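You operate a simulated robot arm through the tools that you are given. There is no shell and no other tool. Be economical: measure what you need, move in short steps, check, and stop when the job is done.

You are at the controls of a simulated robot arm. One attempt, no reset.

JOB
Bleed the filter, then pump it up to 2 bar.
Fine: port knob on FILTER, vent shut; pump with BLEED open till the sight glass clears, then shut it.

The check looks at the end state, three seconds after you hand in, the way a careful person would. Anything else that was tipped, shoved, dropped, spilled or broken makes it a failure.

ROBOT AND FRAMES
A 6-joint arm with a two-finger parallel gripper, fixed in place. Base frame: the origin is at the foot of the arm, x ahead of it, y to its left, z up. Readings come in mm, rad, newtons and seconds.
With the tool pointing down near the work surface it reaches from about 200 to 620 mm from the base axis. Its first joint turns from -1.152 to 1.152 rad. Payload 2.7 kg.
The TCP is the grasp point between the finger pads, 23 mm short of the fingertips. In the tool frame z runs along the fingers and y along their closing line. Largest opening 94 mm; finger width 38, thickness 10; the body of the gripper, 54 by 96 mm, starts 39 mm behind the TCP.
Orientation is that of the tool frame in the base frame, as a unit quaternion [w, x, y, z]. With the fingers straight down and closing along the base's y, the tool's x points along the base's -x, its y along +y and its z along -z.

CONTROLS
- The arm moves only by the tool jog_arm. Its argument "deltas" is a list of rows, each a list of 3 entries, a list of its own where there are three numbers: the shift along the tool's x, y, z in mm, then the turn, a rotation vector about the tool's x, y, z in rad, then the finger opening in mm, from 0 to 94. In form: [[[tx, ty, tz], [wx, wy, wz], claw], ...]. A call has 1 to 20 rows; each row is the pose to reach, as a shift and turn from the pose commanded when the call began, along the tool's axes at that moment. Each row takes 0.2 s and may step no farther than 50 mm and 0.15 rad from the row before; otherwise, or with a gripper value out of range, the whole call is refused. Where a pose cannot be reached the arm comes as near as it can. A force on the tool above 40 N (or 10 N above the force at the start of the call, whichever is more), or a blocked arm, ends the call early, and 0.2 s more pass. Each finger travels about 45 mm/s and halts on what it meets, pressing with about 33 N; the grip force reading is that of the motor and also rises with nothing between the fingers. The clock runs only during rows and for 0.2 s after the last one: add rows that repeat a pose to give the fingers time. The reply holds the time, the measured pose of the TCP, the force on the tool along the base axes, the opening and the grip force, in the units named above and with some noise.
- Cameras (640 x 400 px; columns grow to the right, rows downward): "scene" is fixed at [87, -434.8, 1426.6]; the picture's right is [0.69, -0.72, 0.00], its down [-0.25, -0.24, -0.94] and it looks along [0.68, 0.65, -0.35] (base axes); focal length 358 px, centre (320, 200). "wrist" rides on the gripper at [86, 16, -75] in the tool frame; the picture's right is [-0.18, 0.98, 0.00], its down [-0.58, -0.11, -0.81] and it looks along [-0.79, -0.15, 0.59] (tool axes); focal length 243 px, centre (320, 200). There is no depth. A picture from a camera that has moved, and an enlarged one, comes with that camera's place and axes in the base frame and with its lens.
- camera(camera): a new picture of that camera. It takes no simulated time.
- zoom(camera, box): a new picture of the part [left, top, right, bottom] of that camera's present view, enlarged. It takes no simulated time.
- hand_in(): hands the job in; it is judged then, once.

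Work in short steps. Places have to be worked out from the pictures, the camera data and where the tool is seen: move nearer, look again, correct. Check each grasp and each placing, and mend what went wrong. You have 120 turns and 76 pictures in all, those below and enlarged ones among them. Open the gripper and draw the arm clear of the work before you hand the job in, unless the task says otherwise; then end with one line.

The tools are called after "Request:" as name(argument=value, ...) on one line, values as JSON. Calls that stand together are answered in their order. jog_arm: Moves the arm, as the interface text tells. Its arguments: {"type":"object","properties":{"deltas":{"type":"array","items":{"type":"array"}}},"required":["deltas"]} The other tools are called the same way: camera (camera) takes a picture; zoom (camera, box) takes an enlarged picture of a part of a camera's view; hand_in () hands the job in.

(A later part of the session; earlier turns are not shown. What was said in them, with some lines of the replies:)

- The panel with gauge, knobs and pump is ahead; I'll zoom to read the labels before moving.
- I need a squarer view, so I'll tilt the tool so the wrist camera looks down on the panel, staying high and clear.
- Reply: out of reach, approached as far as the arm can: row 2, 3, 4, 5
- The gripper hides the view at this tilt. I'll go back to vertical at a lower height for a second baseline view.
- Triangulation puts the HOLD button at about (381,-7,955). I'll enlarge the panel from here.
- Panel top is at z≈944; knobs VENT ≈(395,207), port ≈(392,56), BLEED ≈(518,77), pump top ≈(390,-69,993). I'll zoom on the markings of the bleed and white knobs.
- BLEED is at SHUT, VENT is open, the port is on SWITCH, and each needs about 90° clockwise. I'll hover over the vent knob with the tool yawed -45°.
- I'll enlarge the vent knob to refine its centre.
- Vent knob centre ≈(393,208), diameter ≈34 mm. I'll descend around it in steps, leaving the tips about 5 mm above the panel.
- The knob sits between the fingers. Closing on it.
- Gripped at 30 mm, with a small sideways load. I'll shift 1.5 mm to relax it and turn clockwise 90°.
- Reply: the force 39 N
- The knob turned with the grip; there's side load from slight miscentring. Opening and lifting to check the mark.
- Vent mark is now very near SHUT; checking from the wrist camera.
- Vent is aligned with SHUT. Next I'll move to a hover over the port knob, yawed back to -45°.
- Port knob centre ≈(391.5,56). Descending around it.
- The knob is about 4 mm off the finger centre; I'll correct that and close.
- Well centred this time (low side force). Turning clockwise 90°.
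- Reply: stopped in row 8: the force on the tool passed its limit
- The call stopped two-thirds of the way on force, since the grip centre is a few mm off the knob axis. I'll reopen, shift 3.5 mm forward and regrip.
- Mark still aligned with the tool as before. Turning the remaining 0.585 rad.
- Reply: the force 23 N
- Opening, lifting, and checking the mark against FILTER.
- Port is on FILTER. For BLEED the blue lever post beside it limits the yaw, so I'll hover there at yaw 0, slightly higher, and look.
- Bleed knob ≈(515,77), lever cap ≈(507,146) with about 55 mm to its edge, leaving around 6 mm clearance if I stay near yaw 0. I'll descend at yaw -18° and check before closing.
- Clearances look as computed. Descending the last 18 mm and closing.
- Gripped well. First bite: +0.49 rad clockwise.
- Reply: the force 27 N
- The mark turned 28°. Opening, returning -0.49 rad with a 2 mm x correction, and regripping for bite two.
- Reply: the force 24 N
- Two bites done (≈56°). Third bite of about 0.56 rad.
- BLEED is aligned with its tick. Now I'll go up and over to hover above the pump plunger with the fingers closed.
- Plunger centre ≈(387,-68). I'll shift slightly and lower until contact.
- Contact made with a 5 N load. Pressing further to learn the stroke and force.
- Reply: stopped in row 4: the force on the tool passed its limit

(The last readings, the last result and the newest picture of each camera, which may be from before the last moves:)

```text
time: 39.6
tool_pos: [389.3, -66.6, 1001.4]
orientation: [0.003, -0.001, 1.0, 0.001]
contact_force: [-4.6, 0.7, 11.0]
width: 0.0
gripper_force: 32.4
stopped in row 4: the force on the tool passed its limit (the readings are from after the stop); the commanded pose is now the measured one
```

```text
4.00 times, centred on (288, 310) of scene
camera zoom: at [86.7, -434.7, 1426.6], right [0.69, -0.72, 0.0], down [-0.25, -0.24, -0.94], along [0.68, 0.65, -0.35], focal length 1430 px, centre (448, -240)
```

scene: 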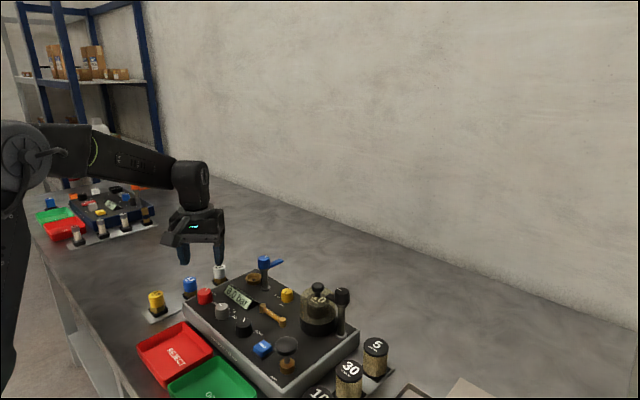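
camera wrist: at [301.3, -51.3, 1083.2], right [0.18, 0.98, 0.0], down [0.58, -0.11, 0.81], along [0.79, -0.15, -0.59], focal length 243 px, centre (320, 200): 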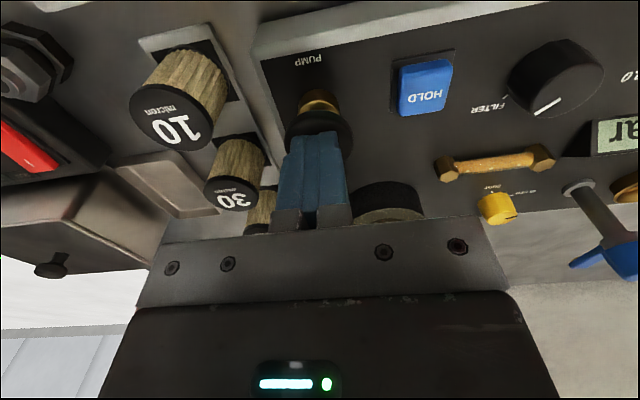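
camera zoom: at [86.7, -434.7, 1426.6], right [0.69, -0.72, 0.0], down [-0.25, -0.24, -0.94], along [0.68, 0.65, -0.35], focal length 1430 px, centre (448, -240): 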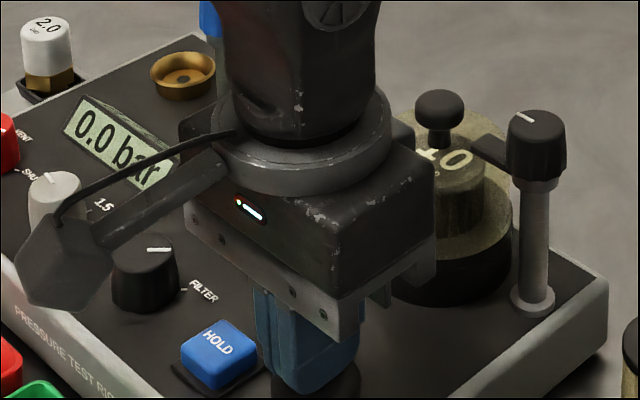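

The bottom is near TCP z≈1001 and it takes about 40 N past it. Doing four strokes, then checking the sight glass.

Request:
jog_arm(deltas=[[[0, 0, -18], [0, 0, 0], 0], [[0, 0, -18], [0, 0, 0], 0], [[0, 0, -6], [0, 0, 0], 0], [[0, 0, 0.5], [0, 0, 0], 0], [[0, 0, 0.5], [0, 0, 0], 0], [[0, 0, -18], [0, 0, 0], 0], [[0, 0, -18], [0, 0, 0], 0], [[0, 0, -6], [0, 0, 0], 0], [[0, 0, 0.5], [0, 0, 0], 0], [[0, 0, 0.5], [0, 0, 0], 0], [[0, 0, -18], [0, 0, 0], 0], [[0, 0, -18], [0, 0, 0], 0], [[0, 0, -6], [0, 0, 0], 0], [[0, 0, 0.5], [0, 0, 0], 0], [[0, 0, 0.5], [0, 0, 0], 0], [[0, 0, -18], [0, 0, 0], 0], [[0, 0, -18], [0, 0, 0], 0], [[0, 0, -6], [0, 0, 0], 0], [[0, 0, 0.5], [0, 0, 0], 0], [[0, 0, 0.5], [0, 0, 0], 0]])

Request:
camera(camera="wrist")

```text
time: 43.8
tool_pos: [389.5, -65.6, 1000.3]
orientation: [0.004, -0.001, 1.0, 0.001]
contact_force: [-5.3, 0.0, 13.1]
width: 0.1
gripper_force: 32.8
```

```text
33 pictures are left
camera wrist: at [301.3, -50.8, 1074.9], right [0.18, 0.98, 0.0], down [0.58, -0.11, 0.81], along [0.8, -0.15, -0.59], focal length 243 px, centre (320, 200)
```

wrist: 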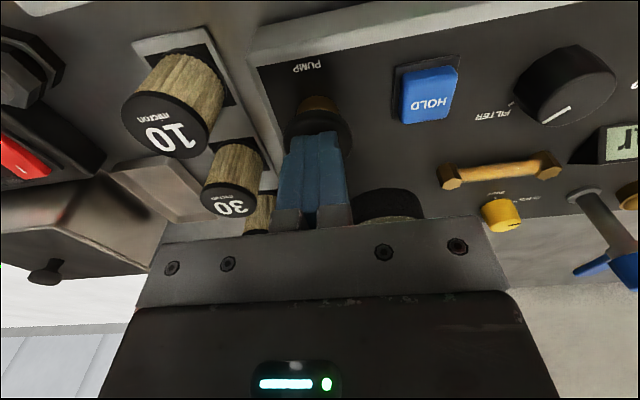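

Request:
zoom(camera="wrist", box=[420, 130, 580, 230])

```text
4.00 times, centred on (500, 180) of wrist
camera zoom: at [301.3, -50.8, 1074.9], right [0.18, 0.98, 0.0], down [0.58, -0.11, 0.81], along [0.8, -0.15, -0.59], focal length 970 px, centre (-400, 280)
```

zoom: 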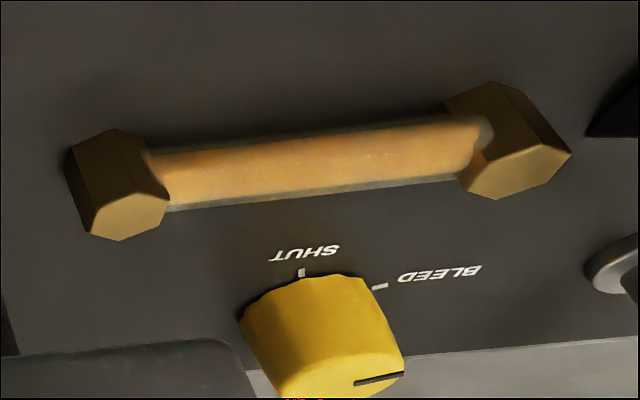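

The bubbles seem gone; I'll check from the scene view and more closely.

Request:
zoom(camera="wrist", box=[436, 140, 564, 220])

Request:
zoom(camera="scene", box=[250, 290, 314, 330])

```text
5.00 times, centred on (500, 180) of wrist
camera zoom: at [301.3, -50.8, 1074.9], right [0.18, 0.98, 0.0], down [0.58, -0.11, 0.81], along [0.8, -0.15, -0.59], focal length 1213 px, centre (-580, 300)
```

zoom: 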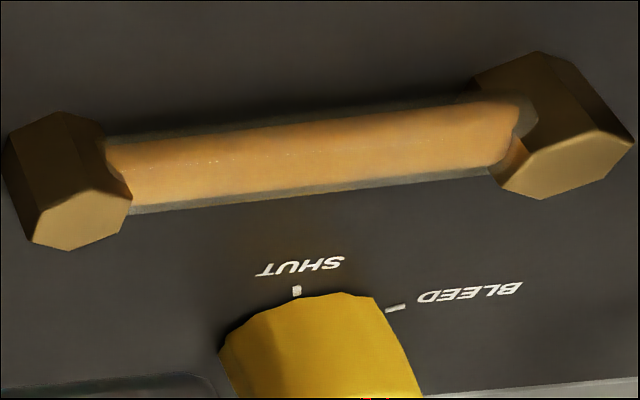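

```text
10.00 times, centred on (282, 310) of scene
camera zoom: at [86.7, -434.7, 1426.6], right [0.69, -0.72, 0.0], down [-0.25, -0.24, -0.94], along [0.68, 0.65, -0.35], focal length 3575 px, centre (700, -900)
```

zoom: 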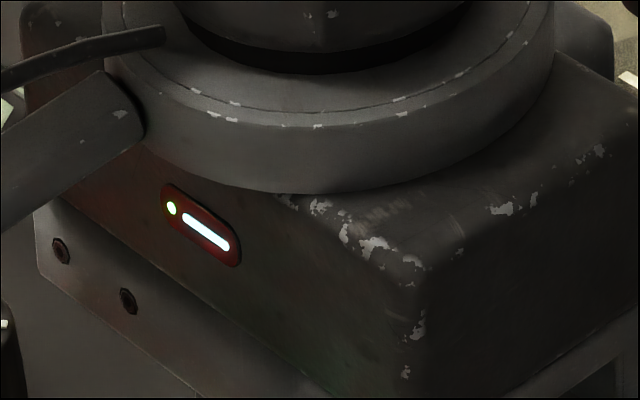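

The glass looks clear of the bubbles. Two more strokes for certainty, then lift and look again.

Request:
jog_arm(deltas=[[[0, 0, -18], [0, 0, 0], 0], [[0, 0, -18], [0, 0, 0], 0], [[0, 0, -6], [0, 0, 0], 0], [[0, 0, 0], [0, 0, 0], 0], [[0, 0, 0], [0, 0, 0], 0], [[0, 0, -18], [0, 0, 0], 0], [[0, 0, -18], [0, 0, 0], 0], [[0, 0, -6], [0, 0, 0], 0], [[0, 0, 0], [0, 0, 0], 0], [[0, 0, 0], [0, 0, 0], 0], [[0, 0, -20], [0, 0, 0], 0], [[0, 0, -60], [0, 0, 0], 0], [[0, 0, -98], [0, 0, 0], 0], [[0, 0, -98], [0, 0, 0], 0]])

Request:
zoom(camera="scene", box=[208, 270, 336, 350])

Request:
zoom(camera="wrist", box=[380, 60, 540, 160])

```text
time: 46.8
tool_pos: [388.2, -69.0, 1096.4]
orientation: [0.003, 0.0, 1.0, 0.002]
contact_force: [0.1, -0.2, -0.6]
width: 0.3
gripper_force: 33.0
```

```text
5.00 times, centred on (272, 310) of scene
camera zoom: at [87.0, -434.8, 1426.6], right [0.69, -0.72, 0.0], down [-0.25, -0.24, -0.94], along [0.68, 0.65, -0.35], focal length 1788 px, centre (560, -350)
```

zoom: 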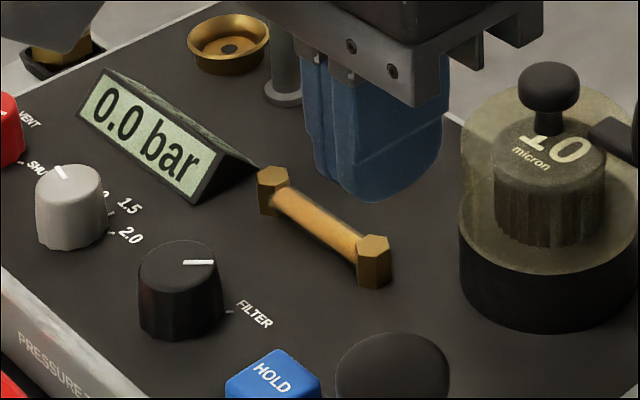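

```text
4.00 times, centred on (460, 110) of wrist
camera zoom: at [300.7, -52.7, 1171.4], right [0.18, 0.98, 0.0], down [0.58, -0.11, 0.81], along [0.8, -0.15, -0.59], focal length 970 px, centre (-240, 560)
```

zoom: 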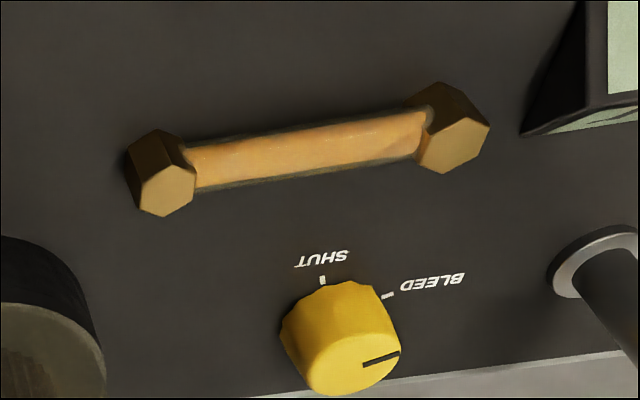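

The sight glass is clear. Moving back over BLEED at a slight +8° yaw, open 44, descending to grip height.

Request:
jog_arm(deltas=[[[-25, 29, 0], [0, 0, 0.03], 20], [[-50, 58, 0], [0, 0, 0.06], 44], [[-75, 88, 0], [0, 0, 0.09], 44], [[-100, 118, 0], [0, 0, 0.12], 44], [[-125, 147, 0], [0, 0, 0.14], 44], [[-125, 147, 0], [0, 0, 0.14], 44], [[-125, 147, 40], [0, 0, 0.14], 44], [[-125, 147, 75], [0, 0, 0.14], 44], [[-125, 147, 98], [0, 0, 0.14], 44], [[-125, 147, 98], [0, 0, 0.14], 44]])

Request:
camera(camera="wrist")

```text
time: 49.0
tool_pos: [513.2, 81.3, 999.0]
orientation: [0.002, 0.069, 0.998, 0.002]
contact_force: [0.1, -0.5, -0.3]
width: 44.1
gripper_force: 0.1
```

```text
27 pictures are left
camera wrist: at [429.4, 109.2, 1073.6], right [0.32, 0.95, 0.0], down [0.56, -0.19, 0.81], along [0.77, -0.26, -0.59], focal length 243 px, centre (320, 200)
```

wrist: 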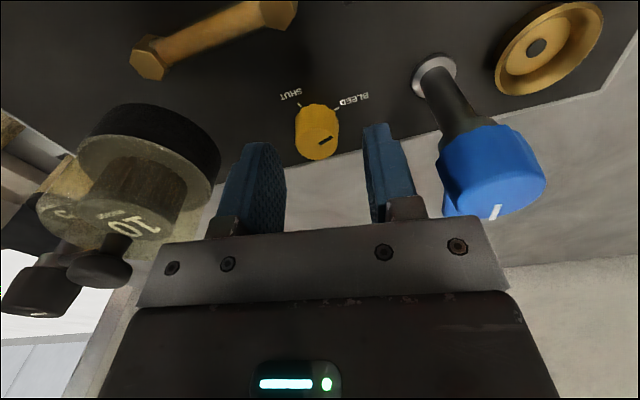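

The tool is 3 mm too far toward the lever; correcting, descending the last 21 mm, gripping and taking the first counter-clockwise bite.

Request:
jog_arm(deltas=[[[0, -3, 0], [0, 0, 0], 44], [[0, -3, 10], [0, 0, 0], 44], [[0, -3, 21], [0, 0, 0], 44], [[0, -3, 21], [0, 0, 0], 20], [[0, -3, 21], [0, 0, 0], 20], [[0, -3, 21], [0, 0, 0], 20], [[0, -3, 21], [0, 0, -0.1], 20], [[0, -3, 21], [0, 0, -0.2], 20], [[0, -3, 21], [0, 0, -0.3], 20], [[0, -3, 21], [0, 0, -0.4], 20], [[0, -3, 21], [0, 0, -0.52], 20], [[0, -3, 21], [0, 0, -0.52], 20]])

Request:
camera(camera="wrist")

```text
time: 51.6
tool_pos: [514.5, 75.8, 978.0]
orientation: [0.001, -0.19, 0.982, 0.001]
contact_force: [-1.2, -7.8, -7.6]
width: 24.1
gripper_force: 44.9
```

```text
26 pictures are left
camera wrist: at [426.7, 58.9, 1052.9], right [-0.2, 0.98, 0.0], down [0.58, 0.12, 0.81], along [0.79, 0.16, -0.59], focal length 243 px, centre (320, 200)
```

wrist: 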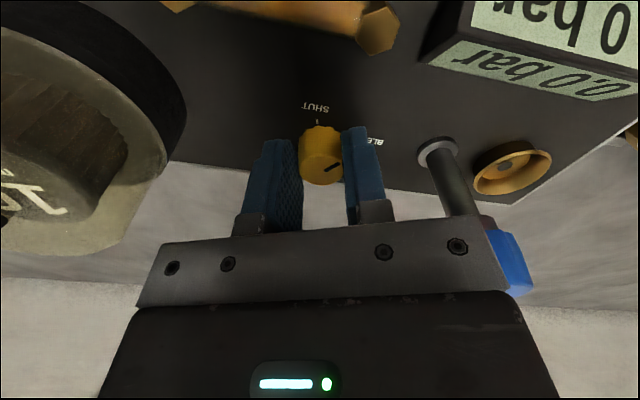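

First bite good with low side force. Second bite.

Request:
jog_arm(deltas=[[[0, 0, 0], [0, 0, 0], 44], [[0, 0, 0], [0, 0, 0], 44], [[0, 0, 0], [0, 0, 0.13], 44], [[0, 0, 0], [0, 0, 0.26], 44], [[0, 0, 0], [0, 0, 0.39], 44], [[0, 0, 0], [0, 0, 0.52], 44], [[0, 0, 0], [0, 0, 0.52], 20], [[0, 0, 0], [0, 0, 0.52], 20], [[0, 0, 0], [0, 0, 0.52], 20], [[0, 0, 0], [0, 0, 0.42], 20], [[0, 0, 0], [0, 0, 0.32], 20], [[0, 0, 0], [0, 0, 0.22], 20], [[0, 0, 0], [0, 0, 0.12], 20], [[0, 0, 0], [0, 0, 0], 20], [[0, 0, 0], [0, 0, 0], 20]])

Request:
camera(camera="wrist")

```text
time: 54.8
tool_pos: [515.4, 76.1, 978.9]
orientation: [0.004, -0.19, 0.982, 0.0]
contact_force: [6.0, -0.7, 1.9]
width: 24.4
gripper_force: 45.0
```

```text
25 pictures are left
camera wrist: at [427.4, 59.2, 1053.4], right [-0.2, 0.98, 0.0], down [0.57, 0.11, 0.81], along [0.79, 0.16, -0.59], focal length 243 px, centre (320, 200)
```

wrist: 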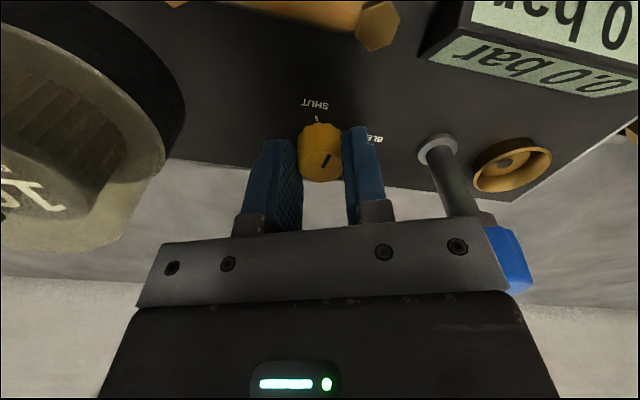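

Third bite (≈0.55 rad), then release, lift and check against the SHUT tick.

Request:
jog_arm(deltas=[[[0, 0, 0], [0, 0, 0], 44], [[0, 0, 0], [0, 0, 0], 44], [[0, 0, 0], [0, 0, 0.13], 44], [[0, 0, 0], [0, 0, 0.26], 44], [[0, 0, 0], [0, 0, 0.39], 44], [[0, 0, 0], [0, 0, 0.53], 44], [[0, 0, 0], [0, 0, 0.53], 20], [[0, 0, 0], [0, 0, 0.53], 20], [[0, 0, 0], [0, 0, 0.53], 20], [[0, 0, 0], [0, 0, 0.4], 20], [[0, 0, 0], [0, 0, 0.27], 20], [[0, 0, 0], [0, 0, 0.14], 20], [[0, 0, 0], [0, 0, 0.01], 20], [[0, 0, 0], [0, 0, -0.02], 20], [[0, 0, 0], [0, 0, -0.02], 20], [[0, 0, 0], [0, 0, -0.02], 44], [[0, 0, 0], [0, 0, -0.02], 44], [[0, 0, -40], [0, 0, -0.02], 44], [[0, 0, -80], [0, 0, -0.02], 44], [[0, 0, -80], [0, 0, -0.02], 44]])

Request:
zoom(camera="wrist", box=[256, 20, 384, 100])

Request:
zoom(camera="scene", box=[240, 255, 320, 305])

```text
time: 59.0
tool_pos: [512.9, 76.5, 1059.7]
orientation: [0.003, -0.2, 0.98, 0.001]
contact_force: [0.2, 1.2, -0.4]
width: 44.2
gripper_force: 0.1
```

```text
5.00 times, centred on (320, 60) of wrist
camera zoom: at [427.0, 57.7, 1133.7], right [-0.21, 0.98, 0.0], down [0.57, 0.12, 0.81], along [0.79, 0.17, -0.59], focal length 1213 px, centre (320, 900)
```

zoom: 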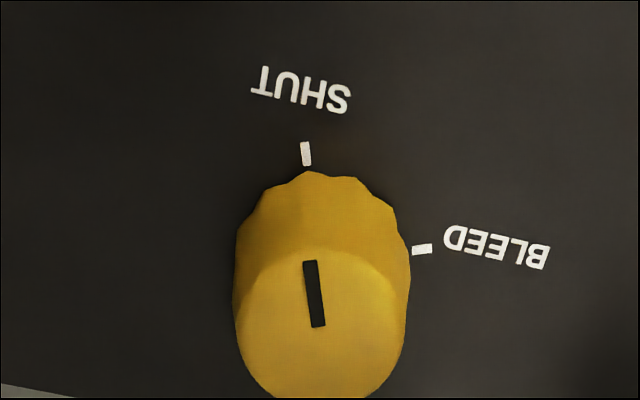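

```text
8.00 times, centred on (280, 280) of scene
camera zoom: at [87.0, -434.8, 1426.6], right [0.69, -0.72, 0.0], down [-0.25, -0.24, -0.94], along [0.68, 0.65, -0.35], focal length 2860 px, centre (640, -440)
```

zoom: 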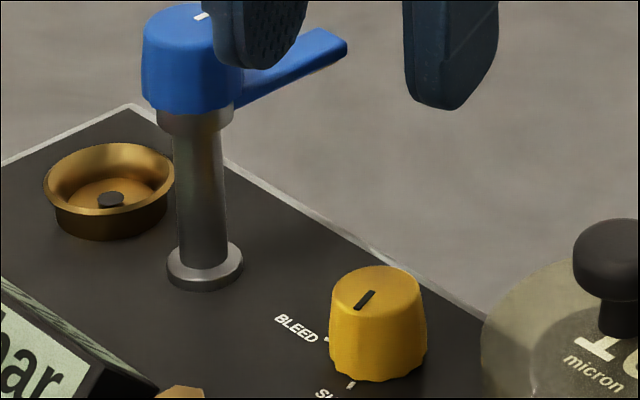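

BLEED is back on SHUT. Returning to hover over the pump with fingers closed.

Request:
jog_arm(deltas=[[[0, 0, -36], [0, 0, 0], 30], [[34, -17, -36], [0, 0, 0.08], 10], [[68, -34, -36], [0, 0, 0.16], 0], [[103, -50, -36], [0, 0, 0.24], 0], [[137, -67, -36], [0, 0, 0.32], 0], [[171.5, -84, -36], [0, 0, 0.403], 0], [[171.5, -84, 0], [0, 0, 0.403], 0], [[171.5, -84, 40], [0, 0, 0.403], 0], [[171.5, -84, 40], [0, 0, 0.403], 0]])

```text
time: 61.0
tool_pos: [388.3, -67.0, 1015.9]
orientation: [0.003, 0.001, 1.0, 0.002]
contact_force: [-1.7, 0.2, 2.9]
width: 0.0
gripper_force: 33.2
```

Just touching the plunger. One full stroke, then I'll read the display.

Request:
jog_arm(deltas=[[[0, 0, 8], [0, 0, 0], 0], [[0, 0, 14.5], [0, 0, 0], 0], [[0, 0, 14.5], [0, 0, 0], 0], [[0, 0, -3], [0, 0, 0], 0], [[0, 0, -3], [0, 0, 0], 0]])

Request:
zoom(camera="scene", box=[208, 270, 288, 320])

```text
time: 62.2
tool_pos: [388.8, -68.6, 1019.0]
orientation: [0.003, 0.001, 1.0, 0.001]
contact_force: [0.2, 0.8, 1.2]
width: 0.1
gripper_force: 33.3
```

```text
8.00 times, centred on (248, 295) of scene
camera zoom: at [87.0, -434.7, 1426.6], right [0.69, -0.72, 0.0], down [-0.25, -0.24, -0.94], along [0.68, 0.65, -0.35], focal length 2860 px, centre (896, -560)
```

zoom: 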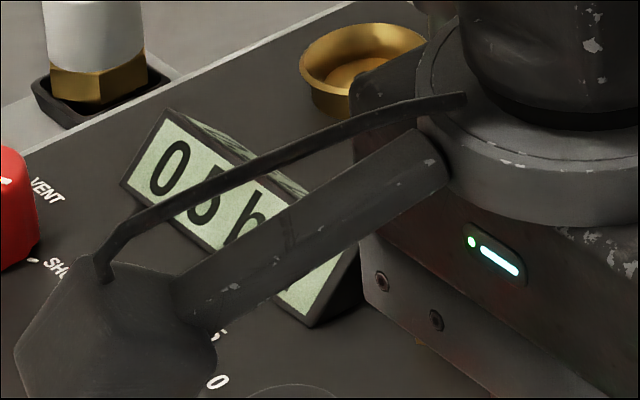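

Pressure now reads about 0.5, so roughly 0.5 bar per full stroke. Two more strokes.

Request:
jog_arm(deltas=[[[0, 0, 8], [0, 0, 0], 0], [[0, 0, 17.5], [0, 0, 0], 0], [[0, 0, 17.5], [0, 0, 0], 0], [[0, 0, 0], [0, 0, 0], 0], [[0, 0, 0], [0, 0, 0], 0], [[0, 0, 8], [0, 0, 0], 0], [[0, 0, 17.5], [0, 0, 0], 0], [[0, 0, 17.5], [0, 0, 0], 0], [[0, 0, 0], [0, 0, 0], 0], [[0, 0, -30], [0, 0, 0], 0], [[0, 0, -30], [0, 0, 0], 0]])

Request:
zoom(camera="scene", box=[208, 270, 288, 320])

```text
time: 64.6
tool_pos: [387.4, -66.9, 1052.0]
orientation: [0.003, 0.001, 1.0, 0.001]
contact_force: [-0.5, 0.0, 0.6]
width: 0.0
gripper_force: 32.9
```

```text
8.00 times, centred on (248, 295) of scene
camera zoom: at [87.0, -434.8, 1426.6], right [0.69, -0.72, 0.0], down [-0.25, -0.24, -0.94], along [0.68, 0.65, -0.35], focal length 2860 px, centre (896, -560)
```

zoom: 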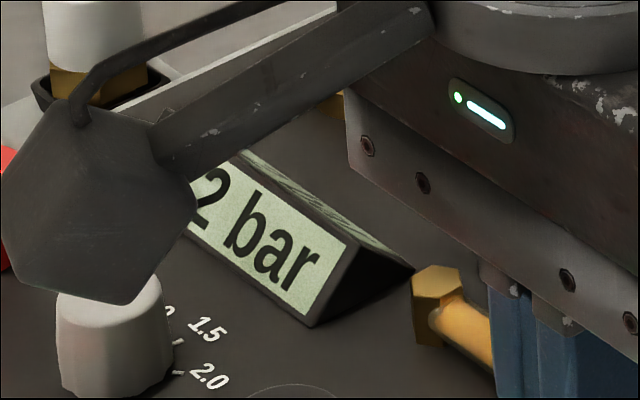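

The display seems to read ?.2; checking with the wrist camera.

Request:
zoom(camera="wrist", box=[540, 50, 640, 112])

```text
6.40 times, centred on (590, 81) of wrist
camera zoom: at [300.9, -51.3, 1127.0], right [0.19, 0.98, 0.0], down [0.58, -0.11, 0.81], along [0.79, -0.15, -0.59], focal length 1553 px, centre (-1408, 962)
```

zoom: 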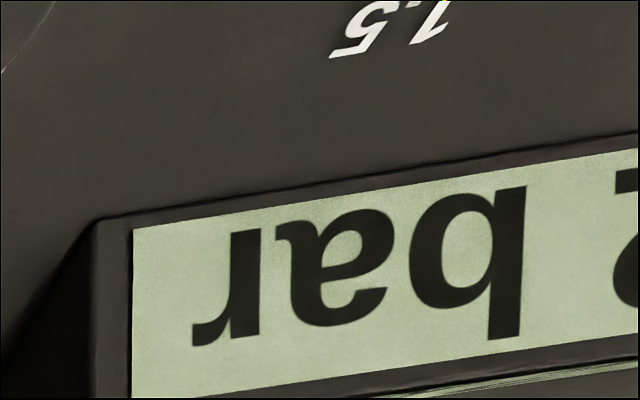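

Lifting to clear the display for a full reading.

Request:
jog_arm(deltas=[[[0, 0, -44], [0, 0, 0], 0], [[0, 0, -44], [0, 0, 0], 0]])

Request:
zoom(camera="scene", box=[208, 270, 288, 320])

```text
time: 65.2
tool_pos: [385.4, -68.2, 1097.7]
orientation: [0.003, 0.001, 1.0, 0.002]
contact_force: [-0.1, -0.8, 0.0]
width: 0.1
gripper_force: 32.6
```

```text
8.00 times, centred on (248, 295) of scene
camera zoom: at [87.0, -434.8, 1426.6], right [0.69, -0.72, 0.0], down [-0.25, -0.24, -0.94], along [0.68, 0.65, -0.35], focal length 2860 px, centre (896, -560)
```

zoom: 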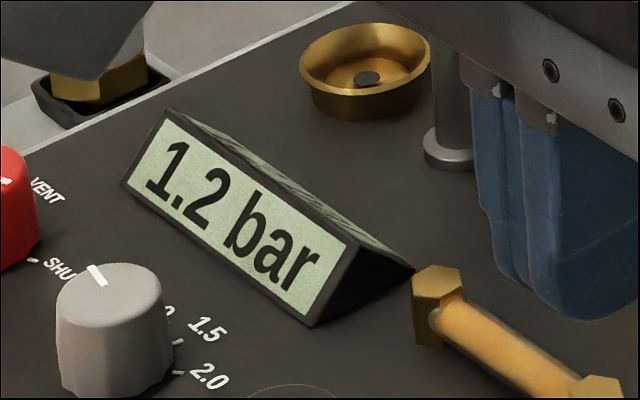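

1.2 bar and holding, so 0.4 bar per stroke. Two more identical strokes, then lift and read.

Request:
jog_arm(deltas=[[[-2, 0, 40], [0, 0, 0], 0], [[-2, 0, 78.5], [0, 0, 0], 0], [[-2, 0, 86.5], [0, 0, 0], 0], [[-2, 0, 96.2], [0, 0, 0], 0], [[-2, 0, 96.2], [0, 0, 0], 0], [[-2, 0, 78.5], [0, 0, 0], 0], [[-2, 0, 78.5], [0, 0, 0], 0], [[-2, 0, 86.5], [0, 0, 0], 0], [[-2, 0, 96.2], [0, 0, 0], 0], [[-2, 0, 96.2], [0, 0, 0], 0], [[-2, 0, 78.5], [0, 0, 0], 0], [[-2, 0, 40], [0, 0, 0], 0], [[-2, 0, 0], [0, 0, 0], 0], [[-2, 0, 0], [0, 0, 0], 0]])

Request:
zoom(camera="scene", box=[208, 270, 288, 320])

```text
time: 68.2
tool_pos: [391.3, -67.8, 1095.4]
orientation: [0.003, 0.001, 1.0, 0.002]
contact_force: [-0.1, 0.2, 0.5]
width: 0.0
gripper_force: 32.9
```

```text
8.00 times, centred on (248, 295) of scene
camera zoom: at [87.0, -434.8, 1426.6], right [0.69, -0.72, 0.0], down [-0.25, -0.24, -0.94], along [0.68, 0.65, -0.35], focal length 2860 px, centre (896, -560)
```

zoom: 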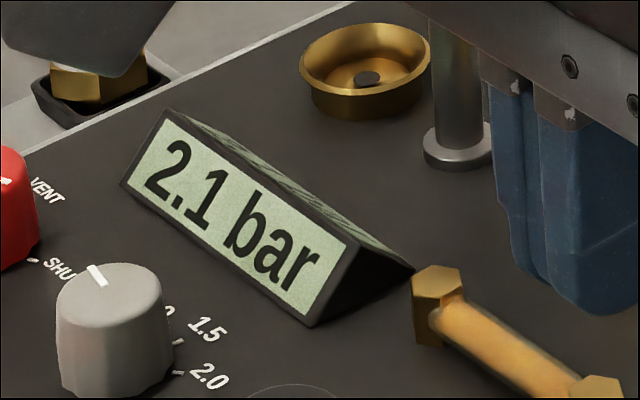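

It reads 2.1, a touch over. I'll open the gripper, back off, and see whether it settles.

Request:
jog_arm(deltas=[[[0, 0, -40], [0, 0, 0], 40], [[30, 0, -60], [0, 0, 0], 60], [[30, 0, -60], [0, 0, 0], 60], [[30, 0, -60], [0, 0, 0], 60], [[30, 0, -60], [0, 0, 0], 60], [[30, 0, -60], [0, 0, 0], 60], [[30, 0, -60], [0, 0, 0], 60], [[30, 0, -60], [0, 0, 0], 60], [[30, 0, -60], [0, 0, 0], 60], [[30, 0, -60], [0, 0, 0], 60], [[30, 0, -60], [0, 0, 0], 60], [[30, 0, -60], [0, 0, 0], 60], [[30, 0, -60], [0, 0, 0], 60], [[30, 0, -60], [0, 0, 0], 60], [[30, 0, -60], [0, 0, 0], 60], [[30, 0, -60], [0, 0, 0], 60], [[30, 0, -60], [0, 0, 0], 60], [[30, 0, -60], [0, 0, 0], 60], [[30, 0, -60], [0, 0, 0], 60], [[30, 0, -60], [0, 0, 0], 60]])

Request:
zoom(camera="scene", box=[190, 255, 350, 355])

```text
time: 72.4
tool_pos: [361.7, -67.2, 1154.8]
orientation: [0.002, 0.001, 1.0, 0.002]
contact_force: [-1.0, -0.6, 0.5]
width: 60.1
gripper_force: 0.0
```

```text
4.00 times, centred on (270, 305) of scene
camera zoom: at [87.0, -434.8, 1426.6], right [0.69, -0.72, 0.0], down [-0.25, -0.24, -0.94], along [0.68, 0.65, -0.35], focal length 1430 px, centre (520, -220)
```

zoom: 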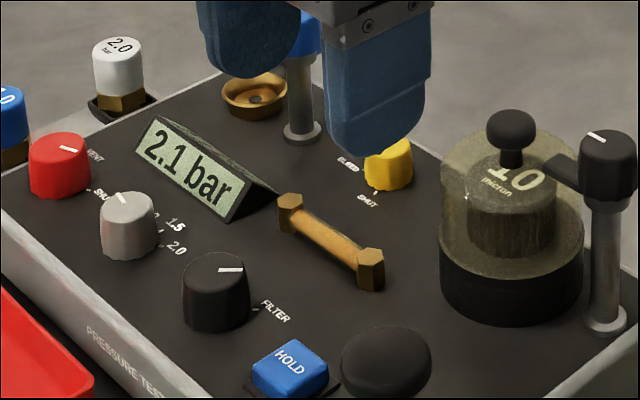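

Pressure holds at 2.1. I'd rather have a true 2.0, so I'll grip BLEED, crack it briefly with one grip, return it to SHUT, then top up. First a hover near the knob.

Request:
jog_arm(deltas=[[[-30, 29, 0], [0, 0, -0.07], 44], [[-60, 58, 0], [0, 0, -0.14], 44], [[-90, 87, 0], [0, 0, -0.21], 44], [[-121, 116, 0], [0, 0, -0.28], 44], [[-151.5, 144.5, 0], [0, 0, -0.36], 44], [[-151.5, 144.5, 40], [0, 0, -0.36], 44], [[-151.5, 144.5, 80], [0, 0, -0.36], 44], [[-151.5, 144.5, 120], [0, 0, -0.36], 44], [[-151.5, 144.5, 155], [0, 0, -0.36], 44], [[-151.5, 144.5, 155], [0, 0, -0.36], 44]])

Request:
camera(camera="wrist")

```text
time: 74.6
tool_pos: [514.6, 77.9, 1000.1]
orientation: [0.002, -0.178, 0.984, 0.0]
contact_force: [0.6, -0.8, 0.2]
width: 43.8
gripper_force: 0.0
```

```text
16 pictures are left
camera wrist: at [426.4, 61.9, 1074.7], right [-0.17, 0.99, 0.0], down [0.58, 0.1, 0.81], along [0.8, 0.14, -0.59], focal length 243 px, centre (320, 200)
```

wrist: 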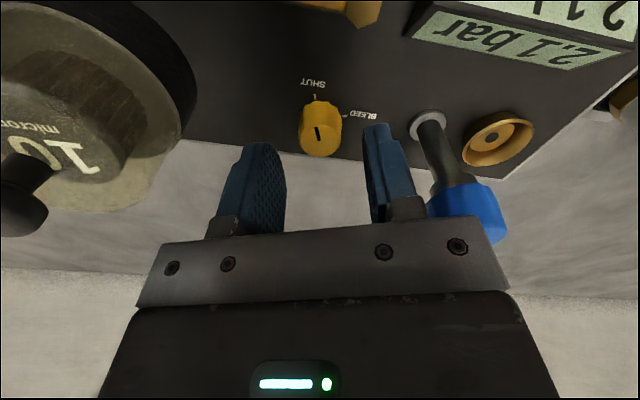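

Positioned well, and the display is visible here too. Descend, grip, crack BLEED by 0.35 rad briefly, return.

Request:
jog_arm(deltas=[[[0, -0.5, 11], [0, 0, 0], 44], [[0, -0.5, 22], [0, 0, 0], 44], [[0, -0.5, 22], [0, 0, 0], 20], [[0, -0.5, 22], [0, 0, 0], 20], [[0, -0.5, 22], [0, 0, 0], 20], [[0, -0.5, 22], [0, 0, 0.12], 20], [[0, -0.5, 22], [0, 0, 0.24], 20], [[0, -0.5, 22], [0, 0, 0.35], 20], [[0, -0.5, 22], [0, 0, 0.24], 20], [[0, -0.5, 22], [0, 0, 0.12], 20], [[0, -0.5, 22], [0, 0, 0], 20], [[0, -0.5, 22], [0, 0, 0], 20]])

Request:
camera(camera="wrist")

```text
time: 77.2
tool_pos: [513.5, 75.9, 978.8]
orientation: [0.003, -0.179, 0.984, 0.001]
contact_force: [6.4, -2.9, -1.6]
width: 24.3
gripper_force: 44.9
```

```text
15 pictures are left
camera wrist: at [426.2, 60.9, 1052.7], right [-0.17, 0.98, 0.0], down [0.58, 0.1, 0.81], along [0.8, 0.14, -0.59], focal length 243 px, centre (320, 200)
```

wrist: 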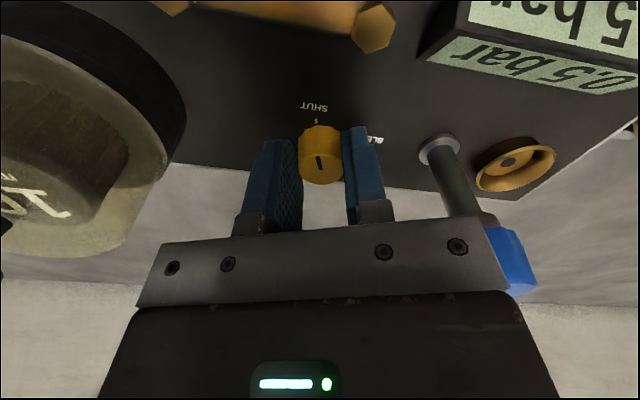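

It dropped to 0.5 bar. Releasing and lifting, then moving back to just above the pump; I'll check the bleed mark on the way.

Request:
jog_arm(deltas=[[[0, 0, 0], [0, 0, 0], 44], [[0, 0, 0], [0, 0, 0], 44], [[0, 0, -40], [0, 0, 0], 44], [[0, 0, -80], [0, 0, 0], 44], [[0, 0, -118], [0, 0, 0], 44], [[0, 0, -118], [0, 0, 0], 44]])

Request:
zoom(camera="wrist", box=[240, -20, 400, 80])

```text
time: 78.6
tool_pos: [513.2, 77.3, 1097.8]
orientation: [0.003, -0.177, 0.984, 0.0]
contact_force: [-0.8, -0.5, 0.8]
width: 43.6
gripper_force: 0.2
```

```text
refused: -20 is not a number from 0 to 400
```

Request:
zoom(camera="wrist", box=[240, 0, 400, 70])

```text
4.00 times, centred on (320, 35) of wrist
camera zoom: at [426.3, 61.2, 1170.9], right [-0.17, 0.99, 0.0], down [0.58, 0.1, 0.81], along [0.8, 0.14, -0.59], focal length 970 px, centre (320, 860)
```

zoom: 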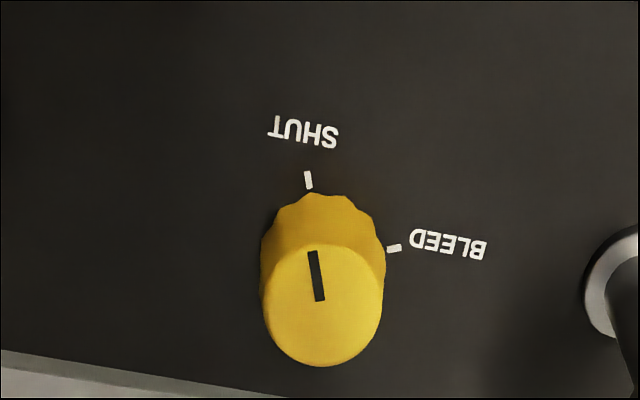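

BLEED is on SHUT. Going to the pump, fingers closed, stopping just above the plunger.

Request:
jog_arm(deltas=[[[33, -18, 0], [0, 0, 0.07], 20], [[67, -37, 0], [0, 0, 0.14], 0], [[100, -55, 0], [0, 0, 0.21], 0], [[134, -74, 0], [0, 0, 0.28], 0], [[167.5, -92.6, 0], [0, 0, 0.356], 0], [[167.5, -92.6, 0], [0, 0, 0.356], 0], [[167.5, -92.6, 40], [0, 0, 0.356], 0], [[167.5, -92.6, 77], [0, 0, 0.356], 0], [[167.5, -92.6, 77], [0, 0, 0.356], 0]])

```text
time: 80.6
tool_pos: [389.1, -69.8, 1018.8]
orientation: [0.003, -0.001, 1.0, 0.002]
contact_force: [-0.3, 0.0, 2.4]
width: 0.2
gripper_force: 33.2
```

Three full strokes, same depth as before, then lift to read.

Request:
jog_arm(deltas=[[[0, 0, 8], [0, 0, 0], 0], [[0, 0, 17.5], [0, 0, 0], 0], [[0, 0, 17.5], [0, 0, 0], 0], [[0, 0, 0], [0, 0, 0], 0], [[0, 0, 0], [0, 0, 0], 0], [[0, 0, 8], [0, 0, 0], 0], [[0, 0, 17.5], [0, 0, 0], 0], [[0, 0, 17.5], [0, 0, 0], 0], [[0, 0, 0], [0, 0, 0], 0], [[0, 0, 0], [0, 0, 0], 0], [[0, 0, 8], [0, 0, 0], 0], [[0, 0, 17.5], [0, 0, 0], 0], [[0, 0, 17.5], [0, 0, 0], 0], [[0, 0, 0], [0, 0, 0], 0], [[0, 0, 0], [0, 0, 0], 0], [[0, 0, -40], [0, 0, 0], 0], [[0, 0, -78], [0, 0, 0], 0], [[0, 0, -78], [0, 0, 0], 0]])

Request:
zoom(camera="scene", box=[208, 270, 288, 320])

```text
time: 84.4
tool_pos: [388.2, -68.2, 1097.0]
orientation: [0.003, 0.0, 1.0, 0.001]
contact_force: [-0.4, 0.4, -0.6]
width: 0.0
gripper_force: 33.1
```

```text
8.00 times, centred on (248, 295) of scene
camera zoom: at [87.0, -434.8, 1426.6], right [0.69, -0.72, 0.0], down [-0.25, -0.24, -0.94], along [0.68, 0.65, -0.35], focal length 2860 px, centre (896, -560)
```

zoom: 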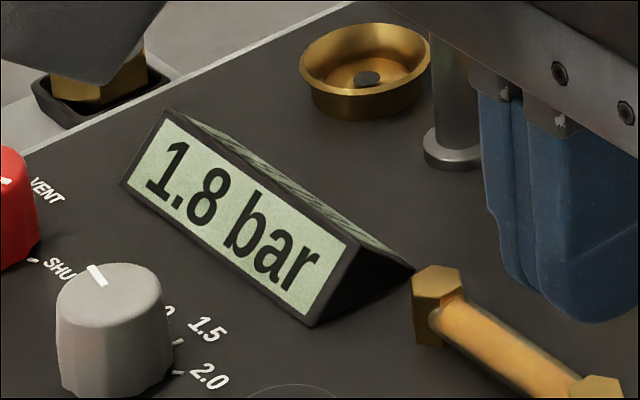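

1.8 bar. A half stroke of about 8 mm should add 0.2; then lift and read.

Request:
jog_arm(deltas=[[[0, 0, 40], [0, 0, 0], 0], [[0, 0, 76], [0, 0, 0], 0], [[0, 0, 82], [0, 0, 0], 0], [[0, 0, 86.5], [0, 0, 0], 0], [[0, 0, 86.5], [0, 0, 0], 0], [[0, 0, 76], [0, 0, 0], 0], [[0, 0, 40], [0, 0, 0], 0], [[0, 0, 0], [0, 0, 0], 0], [[0, 0, 0], [0, 0, 0], 0]])

Request:
zoom(camera="scene", box=[208, 270, 288, 320])

```text
time: 86.4
tool_pos: [387.4, -69.3, 1098.9]
orientation: [0.002, -0.001, 1.0, 0.001]
contact_force: [0.1, 0.0, -0.8]
width: 0.0
gripper_force: 33.1
```

```text
8.00 times, centred on (248, 295) of scene
camera zoom: at [87.0, -434.8, 1426.6], right [0.69, -0.72, 0.0], down [-0.25, -0.24, -0.94], along [0.68, 0.65, -0.35], focal length 2860 px, centre (896, -560)
```

zoom: 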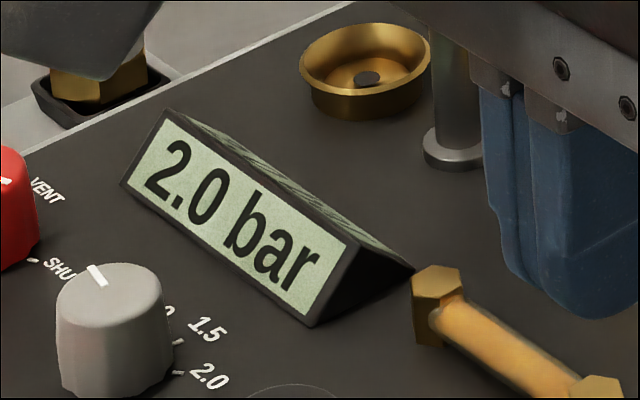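

2.0 bar. Drawing the arm up and back with the gripper open, then a final check.

Request:
jog_arm(deltas=[[[0, 0, -40], [0, 0, 0], 40], [[20, 20, -80], [0, 0, 0], 80], [[50, 40, -110], [0, 0, 0], 94], [[80, 60, -130], [0, 0, 0], 94], [[100, 70, -150], [0, 0, 0], 94], [[100, 70, -150], [0, 0, 0], 94], [[100, 70, -150], [0, 0, 0], 94]])

Request:
zoom(camera="scene", box=[140, 240, 400, 400])

Request:
zoom(camera="scene", box=[208, 270, 304, 330])

```text
time: 88.0
tool_pos: [284.6, 2.3, 1247.5]
orientation: [0.003, -0.002, 1.0, 0.002]
contact_force: [-0.4, 0.1, 0.3]
width: 94.1
gripper_force: 0.1
```

```text
2.46 times, centred on (270, 320) of scene
camera zoom: at [87.0, -434.8, 1426.6], right [0.69, -0.72, 0.0], down [-0.25, -0.24, -0.94], along [0.68, 0.65, -0.35], focal length 880 px, centre (443, -95)
```

zoom: 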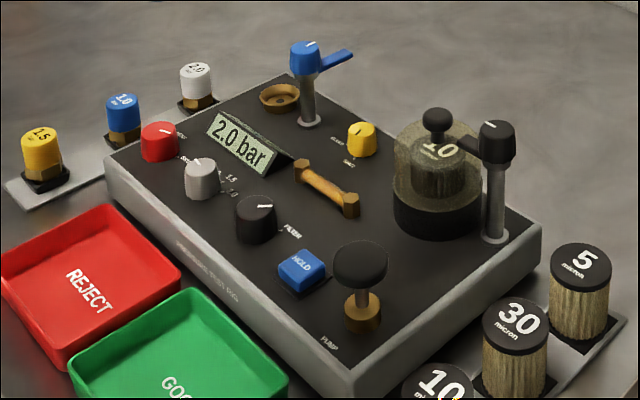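

```text
6.67 times, centred on (256, 300) of scene
camera zoom: at [87.0, -434.8, 1426.6], right [0.69, -0.72, 0.0], down [-0.25, -0.24, -0.94], along [0.68, 0.65, -0.35], focal length 2383 px, centre (747, -467)
```

zoom: 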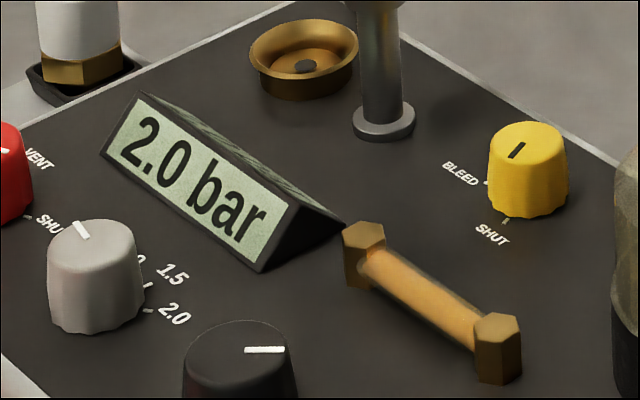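

The end state is right: vent shut, port on FILTER, BLEED shut, glass clear, display at 2.0 bar and nothing disturbed. Handing in.

Request:
hand_in()

```text
The job is handed in.
```

The filter is bled and pumped up to 2.0 bar, with the sight glass clear, the port knob on FILTER, BLEED and vent shut, and the arm drawn clear; an overshoot to 2.1 bar was let off through BLEED and pumped back up.
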